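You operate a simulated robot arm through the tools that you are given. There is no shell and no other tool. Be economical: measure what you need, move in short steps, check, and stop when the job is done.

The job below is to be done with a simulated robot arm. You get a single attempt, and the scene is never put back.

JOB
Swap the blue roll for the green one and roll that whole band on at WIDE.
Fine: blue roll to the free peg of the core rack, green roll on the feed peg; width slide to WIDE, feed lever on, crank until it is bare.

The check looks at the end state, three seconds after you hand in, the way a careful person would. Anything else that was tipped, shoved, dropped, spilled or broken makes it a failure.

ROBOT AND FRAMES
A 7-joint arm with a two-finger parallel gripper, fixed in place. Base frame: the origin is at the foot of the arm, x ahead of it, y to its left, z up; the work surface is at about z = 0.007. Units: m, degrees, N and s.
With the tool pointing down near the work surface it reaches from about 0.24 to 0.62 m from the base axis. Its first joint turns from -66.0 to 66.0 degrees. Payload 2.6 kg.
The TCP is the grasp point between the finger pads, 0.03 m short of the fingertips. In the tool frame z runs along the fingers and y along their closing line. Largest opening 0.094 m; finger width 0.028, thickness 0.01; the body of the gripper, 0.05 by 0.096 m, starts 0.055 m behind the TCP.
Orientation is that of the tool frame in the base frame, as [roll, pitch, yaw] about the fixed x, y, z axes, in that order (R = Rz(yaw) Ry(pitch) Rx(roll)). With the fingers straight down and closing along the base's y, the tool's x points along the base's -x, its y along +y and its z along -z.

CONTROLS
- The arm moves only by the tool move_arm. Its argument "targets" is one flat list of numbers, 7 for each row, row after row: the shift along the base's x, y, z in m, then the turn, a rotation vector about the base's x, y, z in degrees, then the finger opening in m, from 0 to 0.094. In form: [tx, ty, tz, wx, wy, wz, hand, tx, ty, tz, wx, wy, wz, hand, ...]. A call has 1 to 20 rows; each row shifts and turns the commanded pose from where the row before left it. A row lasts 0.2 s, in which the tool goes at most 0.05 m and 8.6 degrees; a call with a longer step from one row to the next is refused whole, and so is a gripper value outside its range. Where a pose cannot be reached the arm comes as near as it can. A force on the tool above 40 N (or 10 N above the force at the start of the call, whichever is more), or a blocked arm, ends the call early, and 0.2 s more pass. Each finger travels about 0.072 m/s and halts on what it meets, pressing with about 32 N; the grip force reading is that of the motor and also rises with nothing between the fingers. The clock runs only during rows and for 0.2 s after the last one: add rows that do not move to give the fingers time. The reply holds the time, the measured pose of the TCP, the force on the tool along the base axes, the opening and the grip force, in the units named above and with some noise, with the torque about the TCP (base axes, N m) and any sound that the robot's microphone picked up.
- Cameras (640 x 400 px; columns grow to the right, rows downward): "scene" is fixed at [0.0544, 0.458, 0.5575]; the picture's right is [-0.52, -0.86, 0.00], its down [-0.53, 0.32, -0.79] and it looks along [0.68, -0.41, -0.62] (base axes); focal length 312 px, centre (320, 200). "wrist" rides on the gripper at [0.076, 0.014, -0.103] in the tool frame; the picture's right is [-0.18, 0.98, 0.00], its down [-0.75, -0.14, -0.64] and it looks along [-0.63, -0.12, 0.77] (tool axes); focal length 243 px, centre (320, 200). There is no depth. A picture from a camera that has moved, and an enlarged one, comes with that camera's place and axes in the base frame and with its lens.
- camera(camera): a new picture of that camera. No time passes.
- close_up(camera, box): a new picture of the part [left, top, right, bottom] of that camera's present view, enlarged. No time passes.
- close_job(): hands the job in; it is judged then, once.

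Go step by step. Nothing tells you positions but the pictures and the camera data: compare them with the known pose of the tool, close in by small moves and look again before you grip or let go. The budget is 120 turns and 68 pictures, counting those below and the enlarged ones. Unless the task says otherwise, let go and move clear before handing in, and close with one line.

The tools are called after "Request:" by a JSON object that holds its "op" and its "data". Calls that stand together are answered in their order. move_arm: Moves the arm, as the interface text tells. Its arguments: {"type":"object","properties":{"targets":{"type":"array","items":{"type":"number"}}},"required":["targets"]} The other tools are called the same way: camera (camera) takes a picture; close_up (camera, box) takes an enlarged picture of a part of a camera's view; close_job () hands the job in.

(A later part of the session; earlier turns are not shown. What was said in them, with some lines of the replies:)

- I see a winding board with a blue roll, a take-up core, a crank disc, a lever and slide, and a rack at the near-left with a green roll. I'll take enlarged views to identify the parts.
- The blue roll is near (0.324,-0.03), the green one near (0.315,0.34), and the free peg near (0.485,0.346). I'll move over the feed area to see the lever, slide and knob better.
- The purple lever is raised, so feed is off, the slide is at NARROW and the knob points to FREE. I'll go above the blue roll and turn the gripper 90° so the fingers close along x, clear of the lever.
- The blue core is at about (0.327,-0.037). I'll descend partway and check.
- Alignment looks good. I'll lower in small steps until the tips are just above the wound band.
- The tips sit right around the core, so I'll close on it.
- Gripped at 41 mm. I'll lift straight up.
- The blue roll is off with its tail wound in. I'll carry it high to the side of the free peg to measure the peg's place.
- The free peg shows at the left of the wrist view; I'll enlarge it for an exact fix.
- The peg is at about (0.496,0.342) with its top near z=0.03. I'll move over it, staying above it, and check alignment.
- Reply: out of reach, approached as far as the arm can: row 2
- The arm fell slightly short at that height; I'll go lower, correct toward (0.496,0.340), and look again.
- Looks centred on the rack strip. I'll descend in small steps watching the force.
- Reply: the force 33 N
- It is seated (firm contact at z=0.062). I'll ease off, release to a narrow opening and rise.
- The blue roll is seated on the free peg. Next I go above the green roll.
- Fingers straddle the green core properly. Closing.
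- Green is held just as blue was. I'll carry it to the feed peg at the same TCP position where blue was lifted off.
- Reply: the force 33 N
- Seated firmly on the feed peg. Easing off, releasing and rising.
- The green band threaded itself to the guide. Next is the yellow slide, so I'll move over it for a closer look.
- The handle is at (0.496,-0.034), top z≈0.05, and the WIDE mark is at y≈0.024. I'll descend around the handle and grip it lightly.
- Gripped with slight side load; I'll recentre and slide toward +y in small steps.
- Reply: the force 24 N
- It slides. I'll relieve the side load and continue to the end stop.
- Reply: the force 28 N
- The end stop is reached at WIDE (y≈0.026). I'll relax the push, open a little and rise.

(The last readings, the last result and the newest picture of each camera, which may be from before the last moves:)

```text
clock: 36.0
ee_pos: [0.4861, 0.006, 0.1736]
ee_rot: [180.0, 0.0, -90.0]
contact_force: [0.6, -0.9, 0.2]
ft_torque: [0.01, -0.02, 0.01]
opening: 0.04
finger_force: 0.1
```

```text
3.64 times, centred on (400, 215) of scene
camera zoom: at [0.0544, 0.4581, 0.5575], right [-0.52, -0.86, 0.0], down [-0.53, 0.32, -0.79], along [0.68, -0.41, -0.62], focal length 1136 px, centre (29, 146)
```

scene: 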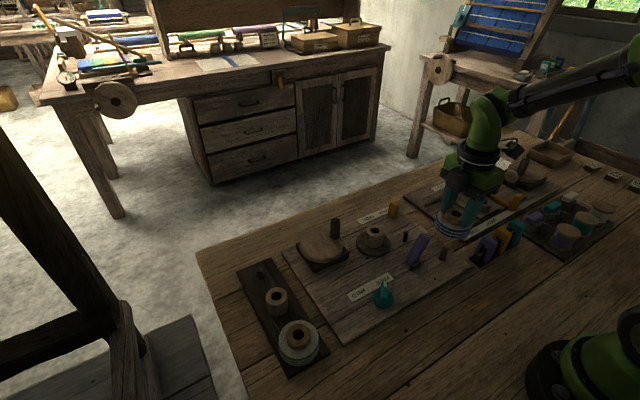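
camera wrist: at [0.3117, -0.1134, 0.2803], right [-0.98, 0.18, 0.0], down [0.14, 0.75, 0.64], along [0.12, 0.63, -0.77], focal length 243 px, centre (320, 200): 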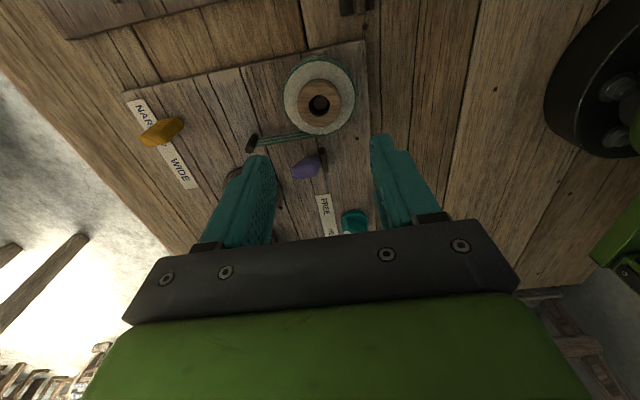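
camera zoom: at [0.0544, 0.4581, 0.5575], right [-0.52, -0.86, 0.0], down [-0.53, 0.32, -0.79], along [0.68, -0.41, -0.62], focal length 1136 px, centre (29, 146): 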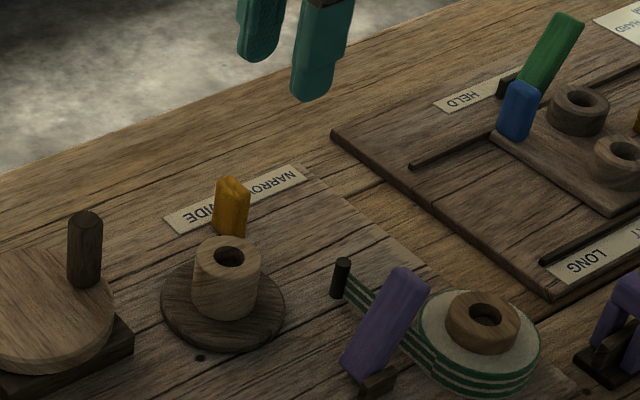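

Slide is at WIDE. Next is the purple feed lever, which I want to see closely before moving it.

Request:
{"op": "close_up", "data": {"camera": "scene", "box": [395, 220, 455, 275]}}

Request:
{"op": "move_arm", "data": {"targets": [-0.04, 0.01, 0, 0, 0, 0, 0.04, -0.04, 0.01, 0, 0, 0, 0, 0.04, -0.03, 0.02, 0, 0, 0, 0, 0.04, -0.02, 0.02, 0, 0, 0, 0, 0.04]}}

Request:
{"op": "close_up", "data": {"camera": "wrist", "box": [200, 0, 460, 220]}}

```text
7.27 times, centred on (425, 248) of scene
camera zoom: at [0.0544, 0.4581, 0.5575], right [-0.52, -0.86, 0.0], down [-0.53, 0.32, -0.79], along [0.68, -0.41, -0.62], focal length 2272 px, centre (-444, -146)
```

zoom: 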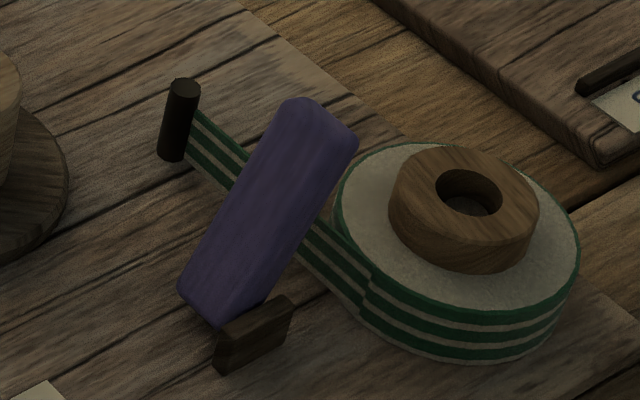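

```text
clock: 37.0
ee_pos: [0.3567, 0.0676, 0.175]
ee_rot: [-180.0, 0.0, -90.1]
contact_force: [-0.3, 0.0, 0.2]
ft_torque: [0.02, 0.0, 0.02]
opening: 0.04
finger_force: 0.0
```

```text
1.82 times, centred on (330, 110) of wrist
camera zoom: at [0.3425, -0.01, 0.278], right [-0.98, 0.18, 0.0], down [0.14, 0.75, 0.64], along [0.12, 0.63, -0.77], focal length 441 px, centre (302, 364)
```

zoom: 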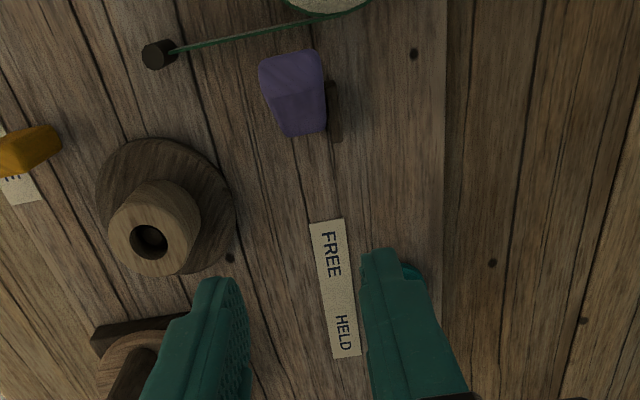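

The lever pivots about an x axis near (0.35,0.044) and its top leans toward -y, toward the band. I'll test it with a gentle push on its upper part with closed fingers.

Request:
{"op": "move_arm", "data": {"targets": [-0.005, 0.002, 0, 0, 0, 0, 0.02, 0, 0, -0.04, 0, 0, 0, 0, 0, 0, -0.045, 0, 0, 0, 0, 0, 0, 0, 0, 0, 0, 0, 0, -0.01, 0, 0, 0, 0, 0, 0, -0.008, 0, 0, 0, 0, 0, 0, 0, 0, 0, 0, 0]}}

Request:
{"op": "close_up", "data": {"camera": "scene", "box": [360, 190, 480, 280]}}

```text
refused: targets must hold 7 numbers for each row
```

```text
4.44 times, centred on (420, 235) of scene
camera zoom: at [0.0544, 0.458, 0.5575], right [-0.52, -0.86, 0.0], down [-0.53, 0.32, -0.79], along [0.68, -0.41, -0.62], focal length 1388 px, centre (-124, 44)
```

zoom: 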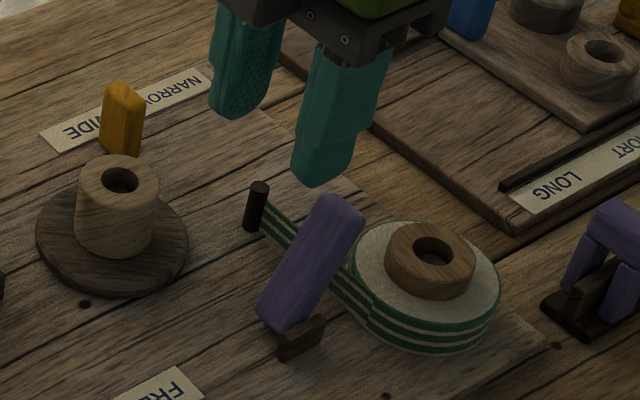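

The list was malformed, so I'll resend it.

Request:
{"op": "move_arm", "data": {"targets": [-0.005, 0.002, 0, 0, 0, 0, 0.02, 0, 0, -0.04, 0, 0, 0, 0, 0, 0, -0.045, 0, 0, 0, 0, 0, 0, 0, 0, 0, 0, 0, 0, -0.01, 0, 0, 0, 0, 0, 0, -0.008, 0, 0, 0, 0, 0, 0, 0, 0, 0, 0, 0, 0]}}

```text
clock: 38.6
ee_pos: [0.3526, 0.0513, 0.0895]
ee_rot: [-179.9, 0.0, -90.1]
contact_force: [1.0, -0.2, 0.0]
ft_torque: [-0.03, 0.02, -0.02]
opening: 0.0
finger_force: 32.1
```

Request:
{"op": "move_arm", "data": {"targets": [0, -0.004, 0, 0, 0, 0, 0, 0, -0.004, 0, 0, 0, 0, 0, 0, -0.003, 0, 0, 0, 0, 0, 0, -0.002, 0, 0, 0, 0, 0, 0, 0, 0, 0, 0, 0, 0]}}

Request:
{"op": "close_up", "data": {"camera": "scene", "box": [360, 190, 480, 280]}}

```text
clock: 39.8
ee_pos: [0.351, 0.042, 0.0895]
ee_rot: [180.0, 0.4, -89.7]
contact_force: [2.4, 35.2, 2.4]
ft_torque: [1.03, 0.03, 0.1]
opening: 0.0001
finger_force: 31.7
```

```text
4.44 times, centred on (420, 235) of scene
camera zoom: at [0.0544, 0.4581, 0.5575], right [-0.52, -0.86, 0.0], down [-0.53, 0.32, -0.79], along [0.68, -0.41, -0.62], focal length 1388 px, centre (-124, 44)
```

zoom: 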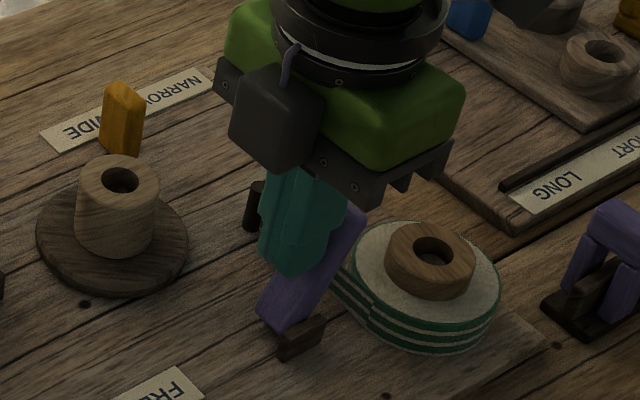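

It's firm against a stop that way, so "on" is the other direction (toward +y). I'll back off, go over, and push from the -y side above the roll.

Request:
{"op": "move_arm", "data": {"targets": [0, 0.012, 0, 0, 0, 0, 0, 0, 0, 0.04, 0, 0, 0, 0, 0, 0, 0.03, 0, 0, 0, 0, 0, -0.04, 0, 0, 0, 0, 0, 0, -0.04, 0, 0, 0, 0, 0, 0, 0, -0.04, 0, 0, 0, 0, 0, 0, -0.028, 0, 0, 0, 0, 0, 0, 0, 0, 0, 0, 0]}}

Request:
{"op": "close_up", "data": {"camera": "scene", "box": [360, 190, 480, 280]}}

```text
clock: 41.6
ee_pos: [0.3499, -0.0287, 0.091]
ee_rot: [-179.9, 0.0, -90.0]
contact_force: [-0.2, -0.8, 0.1]
ft_torque: [0.02, 0.01, -0.03]
opening: 0.0
finger_force: 32.1
```

```text
4.44 times, centred on (420, 235) of scene
camera zoom: at [0.0544, 0.458, 0.5575], right [-0.52, -0.86, 0.0], down [-0.53, 0.32, -0.79], along [0.68, -0.41, -0.62], focal length 1388 px, centre (-124, 44)
```

zoom: 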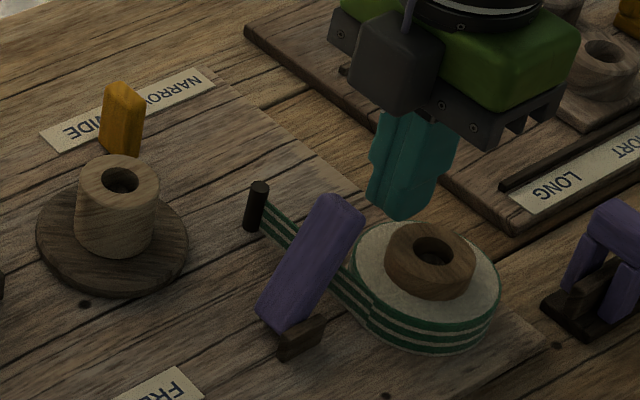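

Request:
{"op": "move_arm", "data": {"targets": [0, 0.01, 0, 0, 0, 0, 0, 0, 0.007, 0, 0, 0, 0, 0, 0, 0.006, 0, 0, 0, 0, 0, 0, 0.006, 0, 0, 0, 0, 0, 0, 0.006, 0, 0, 0, 0, 0, 0, 0.006, 0, 0, 0, 0, 0, 0, 0, 0, 0, 0, 0, 0]}}

Request:
{"op": "close_up", "data": {"camera": "scene", "box": [360, 190, 480, 280]}}

```text
clock: 43.2
ee_pos: [0.3516, 0.0102, 0.0917]
ee_rot: [-179.9, 0.1, -90.0]
contact_force: [0.1, -0.2, 0.2]
ft_torque: [-0.02, -0.01, -0.01]
opening: 0.0
finger_force: 32.5
```

```text
4.44 times, centred on (420, 235) of scene
camera zoom: at [0.0544, 0.458, 0.5575], right [-0.52, -0.86, 0.0], down [-0.53, 0.32, -0.79], along [0.68, -0.41, -0.62], focal length 1388 px, centre (-124, 44)
```

zoom: 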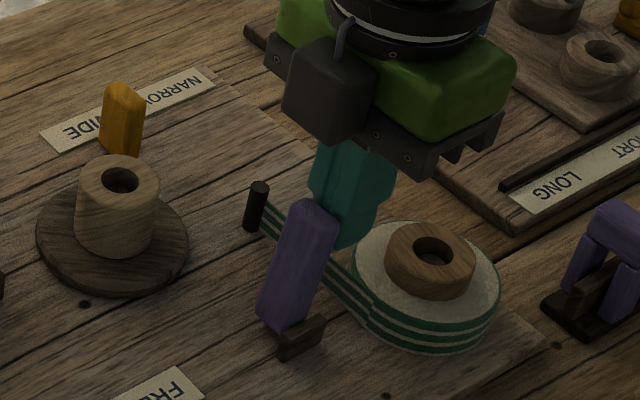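

It moves freely, so I'll keep pushing.

Request:
{"op": "move_arm", "data": {"targets": [0, 0.008, 0, 0, 0, 0, 0, 0, 0.008, 0, 0, 0, 0, 0, 0, 0.007, 0, 0, 0, 0, 0, 0, 0.006, 0, 0, 0, 0, 0, 0, 0.006, 0, 0, 0, 0, 0, 0, 0, 0, 0, 0, 0, 0]}}

Request:
{"op": "close_up", "data": {"camera": "scene", "box": [360, 190, 480, 280]}}

```text
clock: 44.5
ee_pos: [0.3511, 0.0373, 0.0924]
ee_rot: [-180.0, -0.7, -90.6]
contact_force: [-1.7, -4.8, 3.6]
ft_torque: [-0.12, 0.07, 0.07]
opening: 0.0002
finger_force: 31.9
stopped in row 6: the force on the tool passed its limit at 43 N (the readings are from after the stop); the commanded pose is now the measured one
```

```text
4.44 times, centred on (420, 235) of scene
camera zoom: at [0.0544, 0.4581, 0.5575], right [-0.52, -0.86, 0.0], down [-0.53, 0.32, -0.79], along [0.68, -0.41, -0.62], focal length 1388 px, centre (-124, 44)
```

zoom: 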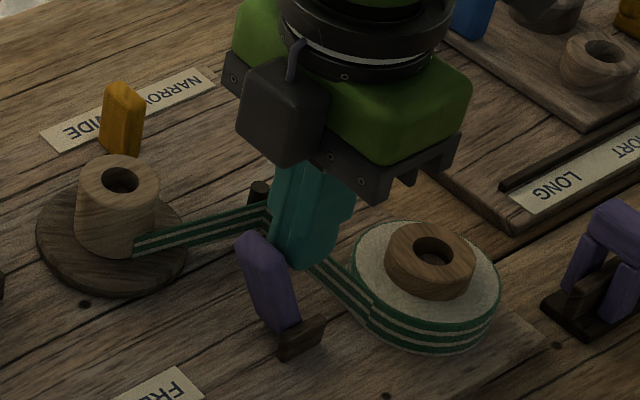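

The lever is on and the green band now runs to the take-up core. Next I move clear and over to the crank handle.

Request:
{"op": "move_arm", "data": {"targets": [0, -0.01, 0, 0, 0, 0, 0, 0, 0, 0.04, 0, 0, 0, 0.02, 0, 0, 0.03, 0, 0, 0, 0.05, 0.034, 0.032, 0.002, 0, 0, 0, 0.05, 0.034, 0.032, 0, 0, 0, 0, 0.05, 0.034, 0.032, 0, 0, 0, 0, 0.05, 0.034, 0.032, 0, 0, 0, 0, 0.05]}}

Request:
{"op": "close_up", "data": {"camera": "wrist", "box": [200, 20, 460, 240]}}

Request:
{"op": "close_up", "data": {"camera": "scene", "box": [280, 180, 480, 300]}}

```text
clock: 46.1
ee_pos: [0.4863, 0.1562, 0.1633]
ee_rot: [179.9, -0.7, -90.7]
contact_force: [0.5, -0.3, 0.7]
ft_torque: [-0.02, -0.01, 0.01]
opening: 0.05
finger_force: 0.0
```

```text
1.82 times, centred on (330, 130) of wrist
camera zoom: at [0.4719, 0.0803, 0.267], right [-0.98, 0.19, 0.0], down [0.15, 0.76, 0.63], along [0.12, 0.62, -0.77], focal length 441 px, centre (302, 327)
```

zoom: 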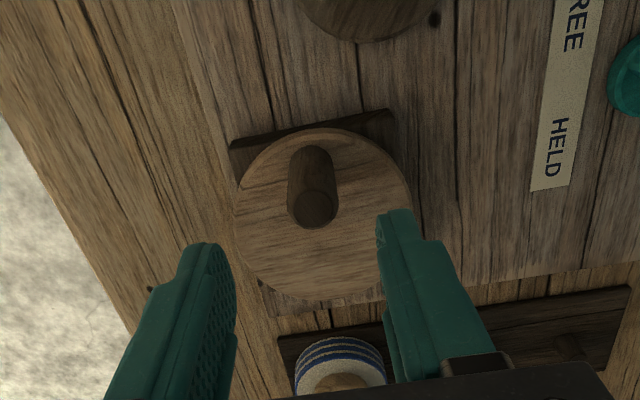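

```text
3.20 times, centred on (380, 240) of scene
camera zoom: at [0.0544, 0.458, 0.5575], right [-0.52, -0.86, 0.0], down [-0.53, 0.32, -0.79], along [0.68, -0.41, -0.62], focal length 1000 px, centre (128, 72)
```

zoom: 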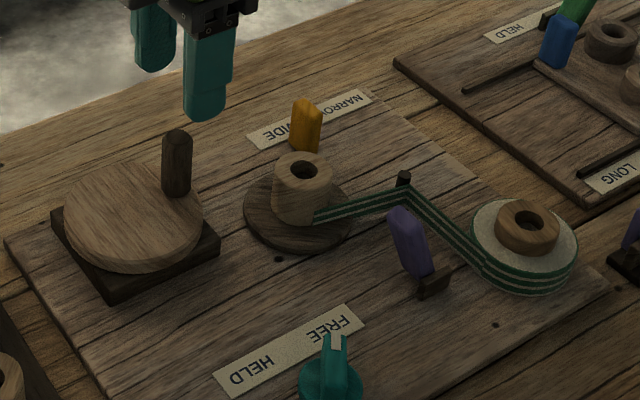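

Handle is at about (0.482,0.158) and the disc centre about (0.482,0.190). I'll straighten, descend and grip the handle.

Request:
{"op": "move_arm", "data": {"targets": [-0.004, 0.002, -0.03, 0, 0.7, 0.7, 0.05, 0, 0, -0.03, 0, 0, 0, 0.05, 0, 0, -0.025, 0, 0, 0, 0.05, 0, 0, 0, 0, 0, 0, 0.03, 0, 0, 0, 0, 0, 0, 0.01, 0, 0, 0, 0, 0, 0, 0.01, 0, 0, 0, 0, 0, 0, 0.01]}}

Request:
{"op": "close_up", "data": {"camera": "scene", "box": [280, 180, 480, 300]}}

```text
clock: 47.7
ee_pos: [0.4824, 0.1584, 0.0769]
ee_rot: [179.4, -0.5, -89.7]
contact_force: [0.7, 0.6, -9.9]
ft_torque: [0.13, -1.93, 0.02]
opening: 0.0215
finger_force: 44.9
```

```text
3.20 times, centred on (380, 240) of scene
camera zoom: at [0.0544, 0.4581, 0.5575], right [-0.52, -0.86, 0.0], down [-0.53, 0.32, -0.79], along [0.68, -0.41, -0.62], focal length 1000 px, centre (128, 72)
```

zoom: 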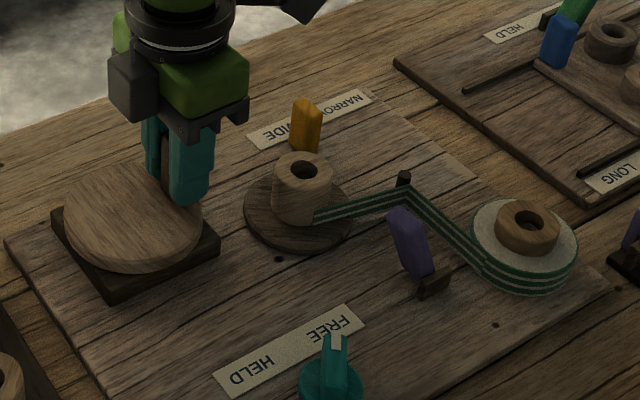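

Now a short clockwise test (as seen from above), which is the way that should take the band up.

Request:
{"op": "move_arm", "data": {"targets": [-0.0054, 0.0005, 0, 0, 0, 0, 0.01, -0.0052, 0.0014, 0, 0, 0, 0, 0.01, -0.0049, 0.0023, 0, 0, 0, 0, 0.01, 0, 0, 0, 0, 0, 0, 0.01]}}

```text
clock: 48.7
ee_pos: [0.4684, 0.1623, 0.0774]
ee_rot: [179.1, -0.7, -89.9]
contact_force: [-3.0, -9.3, -12.5]
ft_torque: [0.49, -1.84, 0.0]
opening: 0.0219
finger_force: 45.1
```

The crank turns. Continuing along the arc to a quarter turn.

Request:
{"op": "move_arm", "data": {"targets": [-0.0047, 0.0033, 0, 0, 0, 0, 0.01, -0.0041, 0.0041, 0, 0, 0, 0, 0.01, -0.0033, 0.0047, 0, 0, 0, 0, 0.01, -0.0024, 0.0052, 0, 0, 0, 0, 0.01, -0.0015, 0.0056, 0, 0, 0, 0, 0.01, -0.0005, 0.0057, 0, 0, 0, 0, 0.01, 0, 0, 0, 0, 0, 0, 0.01]}}

Request:
{"op": "close_up", "data": {"camera": "scene", "box": [280, 180, 480, 300]}}

```text
clock: 49.5
ee_pos: [0.4531, 0.1721, 0.0776]
ee_rot: [178.8, -0.9, -90.0]
contact_force: [-6.4, -5.3, -0.4]
ft_torque: [0.76, -2.07, 0.02]
opening: 0.0223
finger_force: 44.4
stopped in row 4: the force on the tool passed its limit at 42 N (the readings are from after the stop); the commanded pose is now the measured one
```

```text
3.20 times, centred on (380, 240) of scene
camera zoom: at [0.0544, 0.4581, 0.5575], right [-0.52, -0.86, 0.0], down [-0.53, 0.32, -0.79], along [0.68, -0.41, -0.62], focal length 1000 px, centre (128, 72)
```

zoom: 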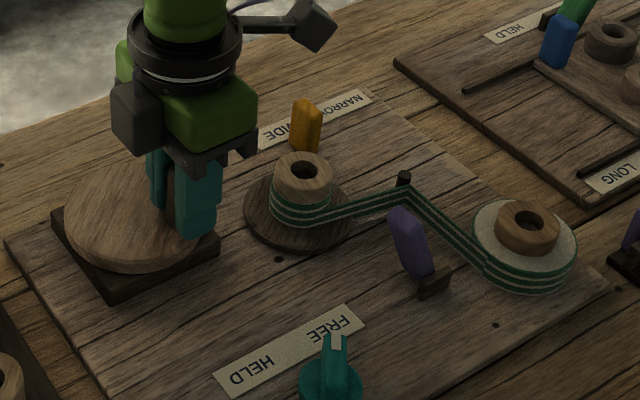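

Band is winding onto the core. The path shows the crank radius is nearer 0.037 with centre (0.4825,0.1955), so I'll continue with that.

Request:
{"op": "move_arm", "data": {"targets": [-0.0031, 0.0046, 0, 0, 0, 0, 0.01, -0.0028, 0.0059, 0, 0, 0, 0, 0.01, -0.0016, 0.0063, 0, 0, 0, 0, 0.01, -0.0006, 0.0065, 0, 0, 0, 0, 0.01, 0.0006, 0.0065, 0, 0, 0, 0, 0.01, 0.0016, 0.0063, 0, 0, 0, 0, 0.01]}}

```text
clock: 50.9
ee_pos: [0.4489, 0.2072, 0.0775]
ee_rot: [178.8, -0.9, -90.1]
contact_force: [6.7, -1.7, -5.1]
ft_torque: [0.81, -2.21, 0.02]
opening: 0.0221
finger_force: 44.9
```

Request:
{"op": "move_arm", "data": {"targets": [0.0045, 0.0085, 0, 0, 0, 0, 0.01, 0.0064, 0.0071, 0, 0, 0, 0, 0.01, 0.0081, 0.0052, 0, 0, 0, 0, 0.01, 0.0092, 0.0028, 0, 0, 0, 0, 0.01, 0.0096, 0.0005, 0, 0, 0, 0, 0.01, 0.0094, -0.0021, 0, 0, 0, 0, 0.01, 0.0085, -0.0045, 0, 0, 0, 0, 0.01, 0.0071, -0.0064, 0, 0, 0, 0, 0.01]}}

```text
clock: 52.5
ee_pos: [0.5046, 0.2228, 0.0766]
ee_rot: [178.7, -1.2, -90.2]
contact_force: [-3.1, -3.3, -1.2]
ft_torque: [0.4, -2.32, -0.02]
opening: 0.0222
finger_force: 44.8
stopped in row 8: the force on the tool passed its limit at 41 N (the readings are from after the stop); the commanded pose is now the measured one
```

Request:
{"op": "move_arm", "data": {"targets": [0.0054, -0.0053, 0, 0, 0, 0, 0.01, 0.005, -0.0079, 0, 0, 0, 0, 0.01, 0.0029, -0.0089, 0, 0, 0, 0, 0.01, 0.0004, -0.0094, 0, 0, 0, 0, 0.01, -0.0021, -0.0092, 0, 0, 0, 0, 0.01, -0.0043, -0.0083, 0, 0, 0, 0, 0.01, -0.0064, -0.007, 0, 0, 0, 0, 0.01, -0.0079, -0.005, 0, 0, 0, 0, 0.01, -0.0089, -0.0029, 0, 0, 0, 0, 0.01, -0.0063, -0.0005, 0, 0, 0, 0, 0.01]}}

Request:
{"op": "close_up", "data": {"camera": "scene", "box": [280, 180, 480, 300]}}

```text
clock: 54.8
ee_pos: [0.4808, 0.1583, 0.0779]
ee_rot: [178.4, -1.3, -90.3]
contact_force: [0.1, -9.5, 0.5]
ft_torque: [-0.8, -2.19, -0.04]
opening: 0.0225
finger_force: 44.8
```

```text
3.20 times, centred on (380, 240) of scene
camera zoom: at [0.0544, 0.458, 0.5575], right [-0.52, -0.86, 0.0], down [-0.53, 0.32, -0.79], along [0.68, -0.41, -0.62], focal length 1000 px, centre (128, 72)
```

zoom: 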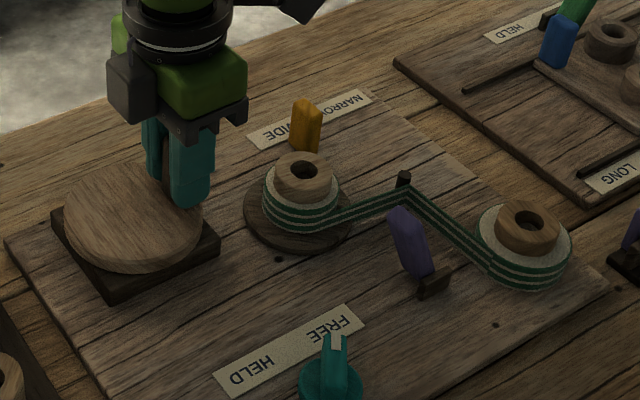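

One full turn took off roughly a third of the green band. I'll continue with another half turn.

Request:
{"op": "move_arm", "data": {"targets": [-0.0112, 0.0018, 0, 0, 0, 0, 0.01, -0.0101, 0.0051, 0, 0, 0, 0, 0.01, -0.008, 0.008, 0, 0, 0, 0, 0.01, -0.0051, 0.0101, 0, 0, 0, 0, 0.01, -0.0018, 0.0112, 0, 0, 0, 0, 0.01, 0.0018, 0.0112, 0, 0, 0, 0, 0.01, 0.0051, 0.0101, 0, 0, 0, 0, 0.01, 0.008, 0.008, 0, 0, 0, 0, 0.01, 0.0101, 0.0051, 0, 0, 0, 0, 0.01, 0.0112, 0.0018, 0, 0, 0, 0, 0.01]}}

```text
clock: 57.0
ee_pos: [0.4807, 0.2299, 0.0773]
ee_rot: [178.5, -1.3, -90.3]
contact_force: [0.7, -10.1, 1.5]
ft_torque: [-0.09, -2.21, -0.01]
opening: 0.0221
finger_force: 44.7
```

Request:
{"op": "move_arm", "data": {"targets": [0.0112, -0.0022, 0, 0, 0, 0, 0.01, 0.0101, -0.0051, 0, 0, 0, 0, 0.01, 0.008, -0.008, 0, 0, 0, 0, 0.01, 0.0051, -0.0101, 0, 0, 0, 0, 0.01, 0.0018, -0.0112, 0, 0, 0, 0, 0.01, -0.0018, -0.0112, 0, 0, 0, 0, 0.01, -0.0051, -0.0101, 0, 0, 0, 0, 0.01, -0.008, -0.008, 0, 0, 0, 0, 0.01, -0.0101, -0.0051, 0, 0, 0, 0, 0.01, -0.0112, -0.0018, 0, 0, 0, 0, 0.01]}}

Request:
{"op": "close_up", "data": {"camera": "scene", "box": [280, 180, 480, 300]}}

```text
clock: 59.1
ee_pos: [0.4805, 0.159, 0.0781]
ee_rot: [178.5, -1.3, -90.3]
contact_force: [0.2, -8.2, 7.7]
ft_torque: [-1.22, -2.11, -0.02]
opening: 0.0226
finger_force: 45.0
```

```text
3.20 times, centred on (380, 240) of scene
camera zoom: at [0.0543, 0.458, 0.5575], right [-0.52, -0.86, 0.0], down [-0.53, 0.32, -0.79], along [0.68, -0.41, -0.62], focal length 1000 px, centre (128, 72)
```

zoom: 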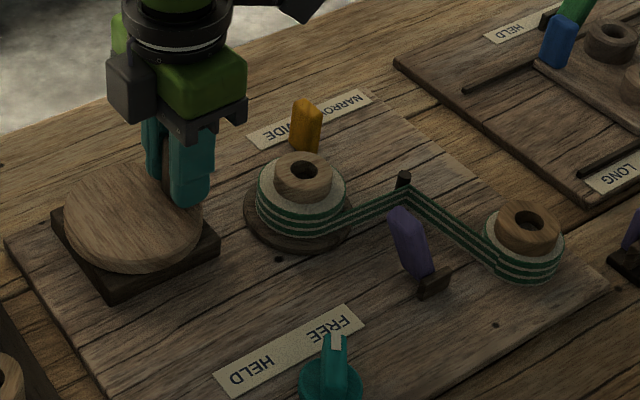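

Two turns are done and a thin layer remains. Another full turn.

Request:
{"op": "move_arm", "data": {"targets": [-0.0112, 0.0014, 0, 0, 0, 0, 0.01, -0.0101, 0.0051, 0, 0, 0, 0, 0.01, -0.008, 0.008, 0, 0, 0, 0, 0.01, -0.0051, 0.0101, 0, 0, 0, 0, 0.01, -0.0018, 0.0112, 0, 0, 0, 0, 0.01, 0.0018, 0.0112, 0, 0, 0, 0, 0.01, 0.0051, 0.0101, 0, 0, 0, 0, 0.01, 0.008, 0.008, 0, 0, 0, 0, 0.01, 0.0101, 0.0051, 0, 0, 0, 0, 0.01, 0.0112, 0.0018, 0, 0, 0, 0, 0.01]}}

Request:
{"op": "move_arm", "data": {"targets": [0.0112, -0.0018, 0, 0, 0, 0, 0.01, 0.0101, -0.0051, 0, 0, 0, 0, 0.01, 0.008, -0.008, 0, 0, 0, 0, 0.01, 0.0051, -0.0101, 0, 0, 0, 0, 0.01, 0.0018, -0.0112, 0, 0, 0, 0, 0.01, -0.0018, -0.0112, 0, 0, 0, 0, 0.01, -0.0051, -0.0101, 0, 0, 0, 0, 0.01, -0.008, -0.008, 0, 0, 0, 0, 0.01, -0.0101, -0.0051, 0, 0, 0, 0, 0.01, -0.0112, -0.0018, 0, 0, 0, 0, 0.01]}}

Request:
{"op": "close_up", "data": {"camera": "scene", "box": [280, 180, 480, 300]}}

```text
clock: 61.4
ee_pos: [0.4814, 0.2306, 0.0775]
ee_rot: [178.5, -1.2, -90.3]
contact_force: [-0.4, -7.7, 4.0]
ft_torque: [-0.25, -2.22, -0.03]
opening: 0.0225
finger_force: 44.9
```

```text
clock: 63.5
ee_pos: [0.4807, 0.1585, 0.0773]
ee_rot: [178.4, -1.2, -90.3]
contact_force: [-0.4, -5.8, 5.4]
ft_torque: [-1.17, -2.14, 0.0]
opening: 0.0223
finger_force: 45.0
```

```text
3.20 times, centred on (380, 240) of scene
camera zoom: at [0.0543, 0.458, 0.5575], right [-0.52, -0.86, 0.0], down [-0.53, 0.32, -0.79], along [0.68, -0.41, -0.62], focal length 1000 px, centre (128, 72)
```

zoom: 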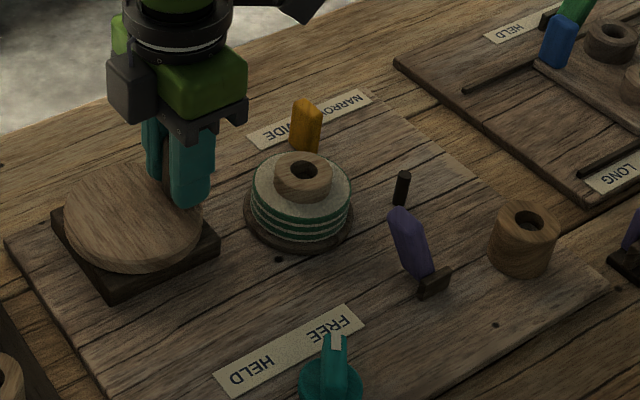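

The feed core is bare and the whole green band is on the take-up core. I'll release the crank and move clear.

Request:
{"op": "move_arm", "data": {"targets": [0, 0, 0, 0, 0, 0, 0.03, 0, 0, 0, 0, 0, 0, 0.045, 0, 0, 0, 0, 0, 0, 0.045, 0, 0, 0.04, 0, 0, 0, 0.045, 0, 0, 0.04, 0, 0, 0, 0.045, -0.03, 0, 0.03, 0, 0, 0, 0.045, -0.04, 0, 0.02, 0, 0, 0, 0.045, -0.04, -0.02, 0.02, 0, 0, 0, 0.045]}}

Request:
{"op": "camera", "data": {"camera": "scene"}}

Request:
{"op": "close_up", "data": {"camera": "scene", "box": [230, 190, 480, 380]}}

```text
clock: 65.3
ee_pos: [0.3721, 0.1375, 0.2285]
ee_rot: [178.4, -1.2, -90.3]
contact_force: [0.3, 0.2, -1.0]
ft_torque: [0.0, 0.0, 0.04]
opening: 0.0448
finger_force: 0.1
```

```text
13 pictures are left
```

scene: 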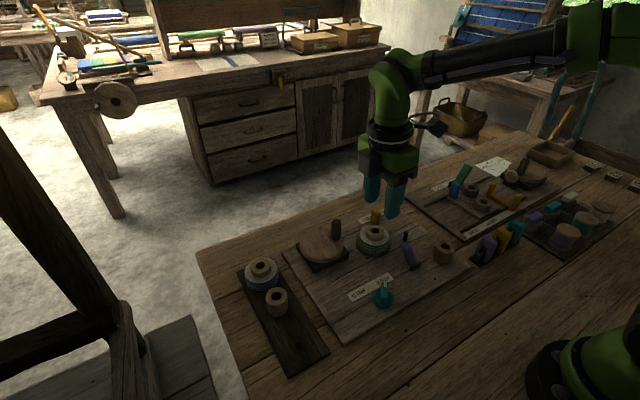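

```text
2.11 times, centred on (355, 285) of scene
camera zoom: at [0.0544, 0.4581, 0.5575], right [-0.52, -0.86, 0.0], down [-0.53, 0.32, -0.79], along [0.68, -0.41, -0.62], focal length 658 px, centre (246, 21)
```

zoom: 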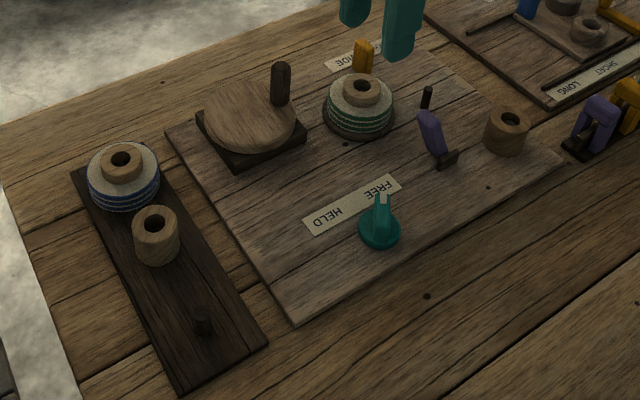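

Everything is in place: blue is on the rack's former free peg, the feed core is bare, the green band is wound at WIDE, the lever is on and nothing else was disturbed. Handing in.

Request:
{"op": "close_job", "data": {}}

```text
The job is handed in.
```

The job is done and handed in: the blue roll is on the rack's free peg, and the whole green band is wound onto the take-up core at WIDE, with the feed lever on and the feed core bare.
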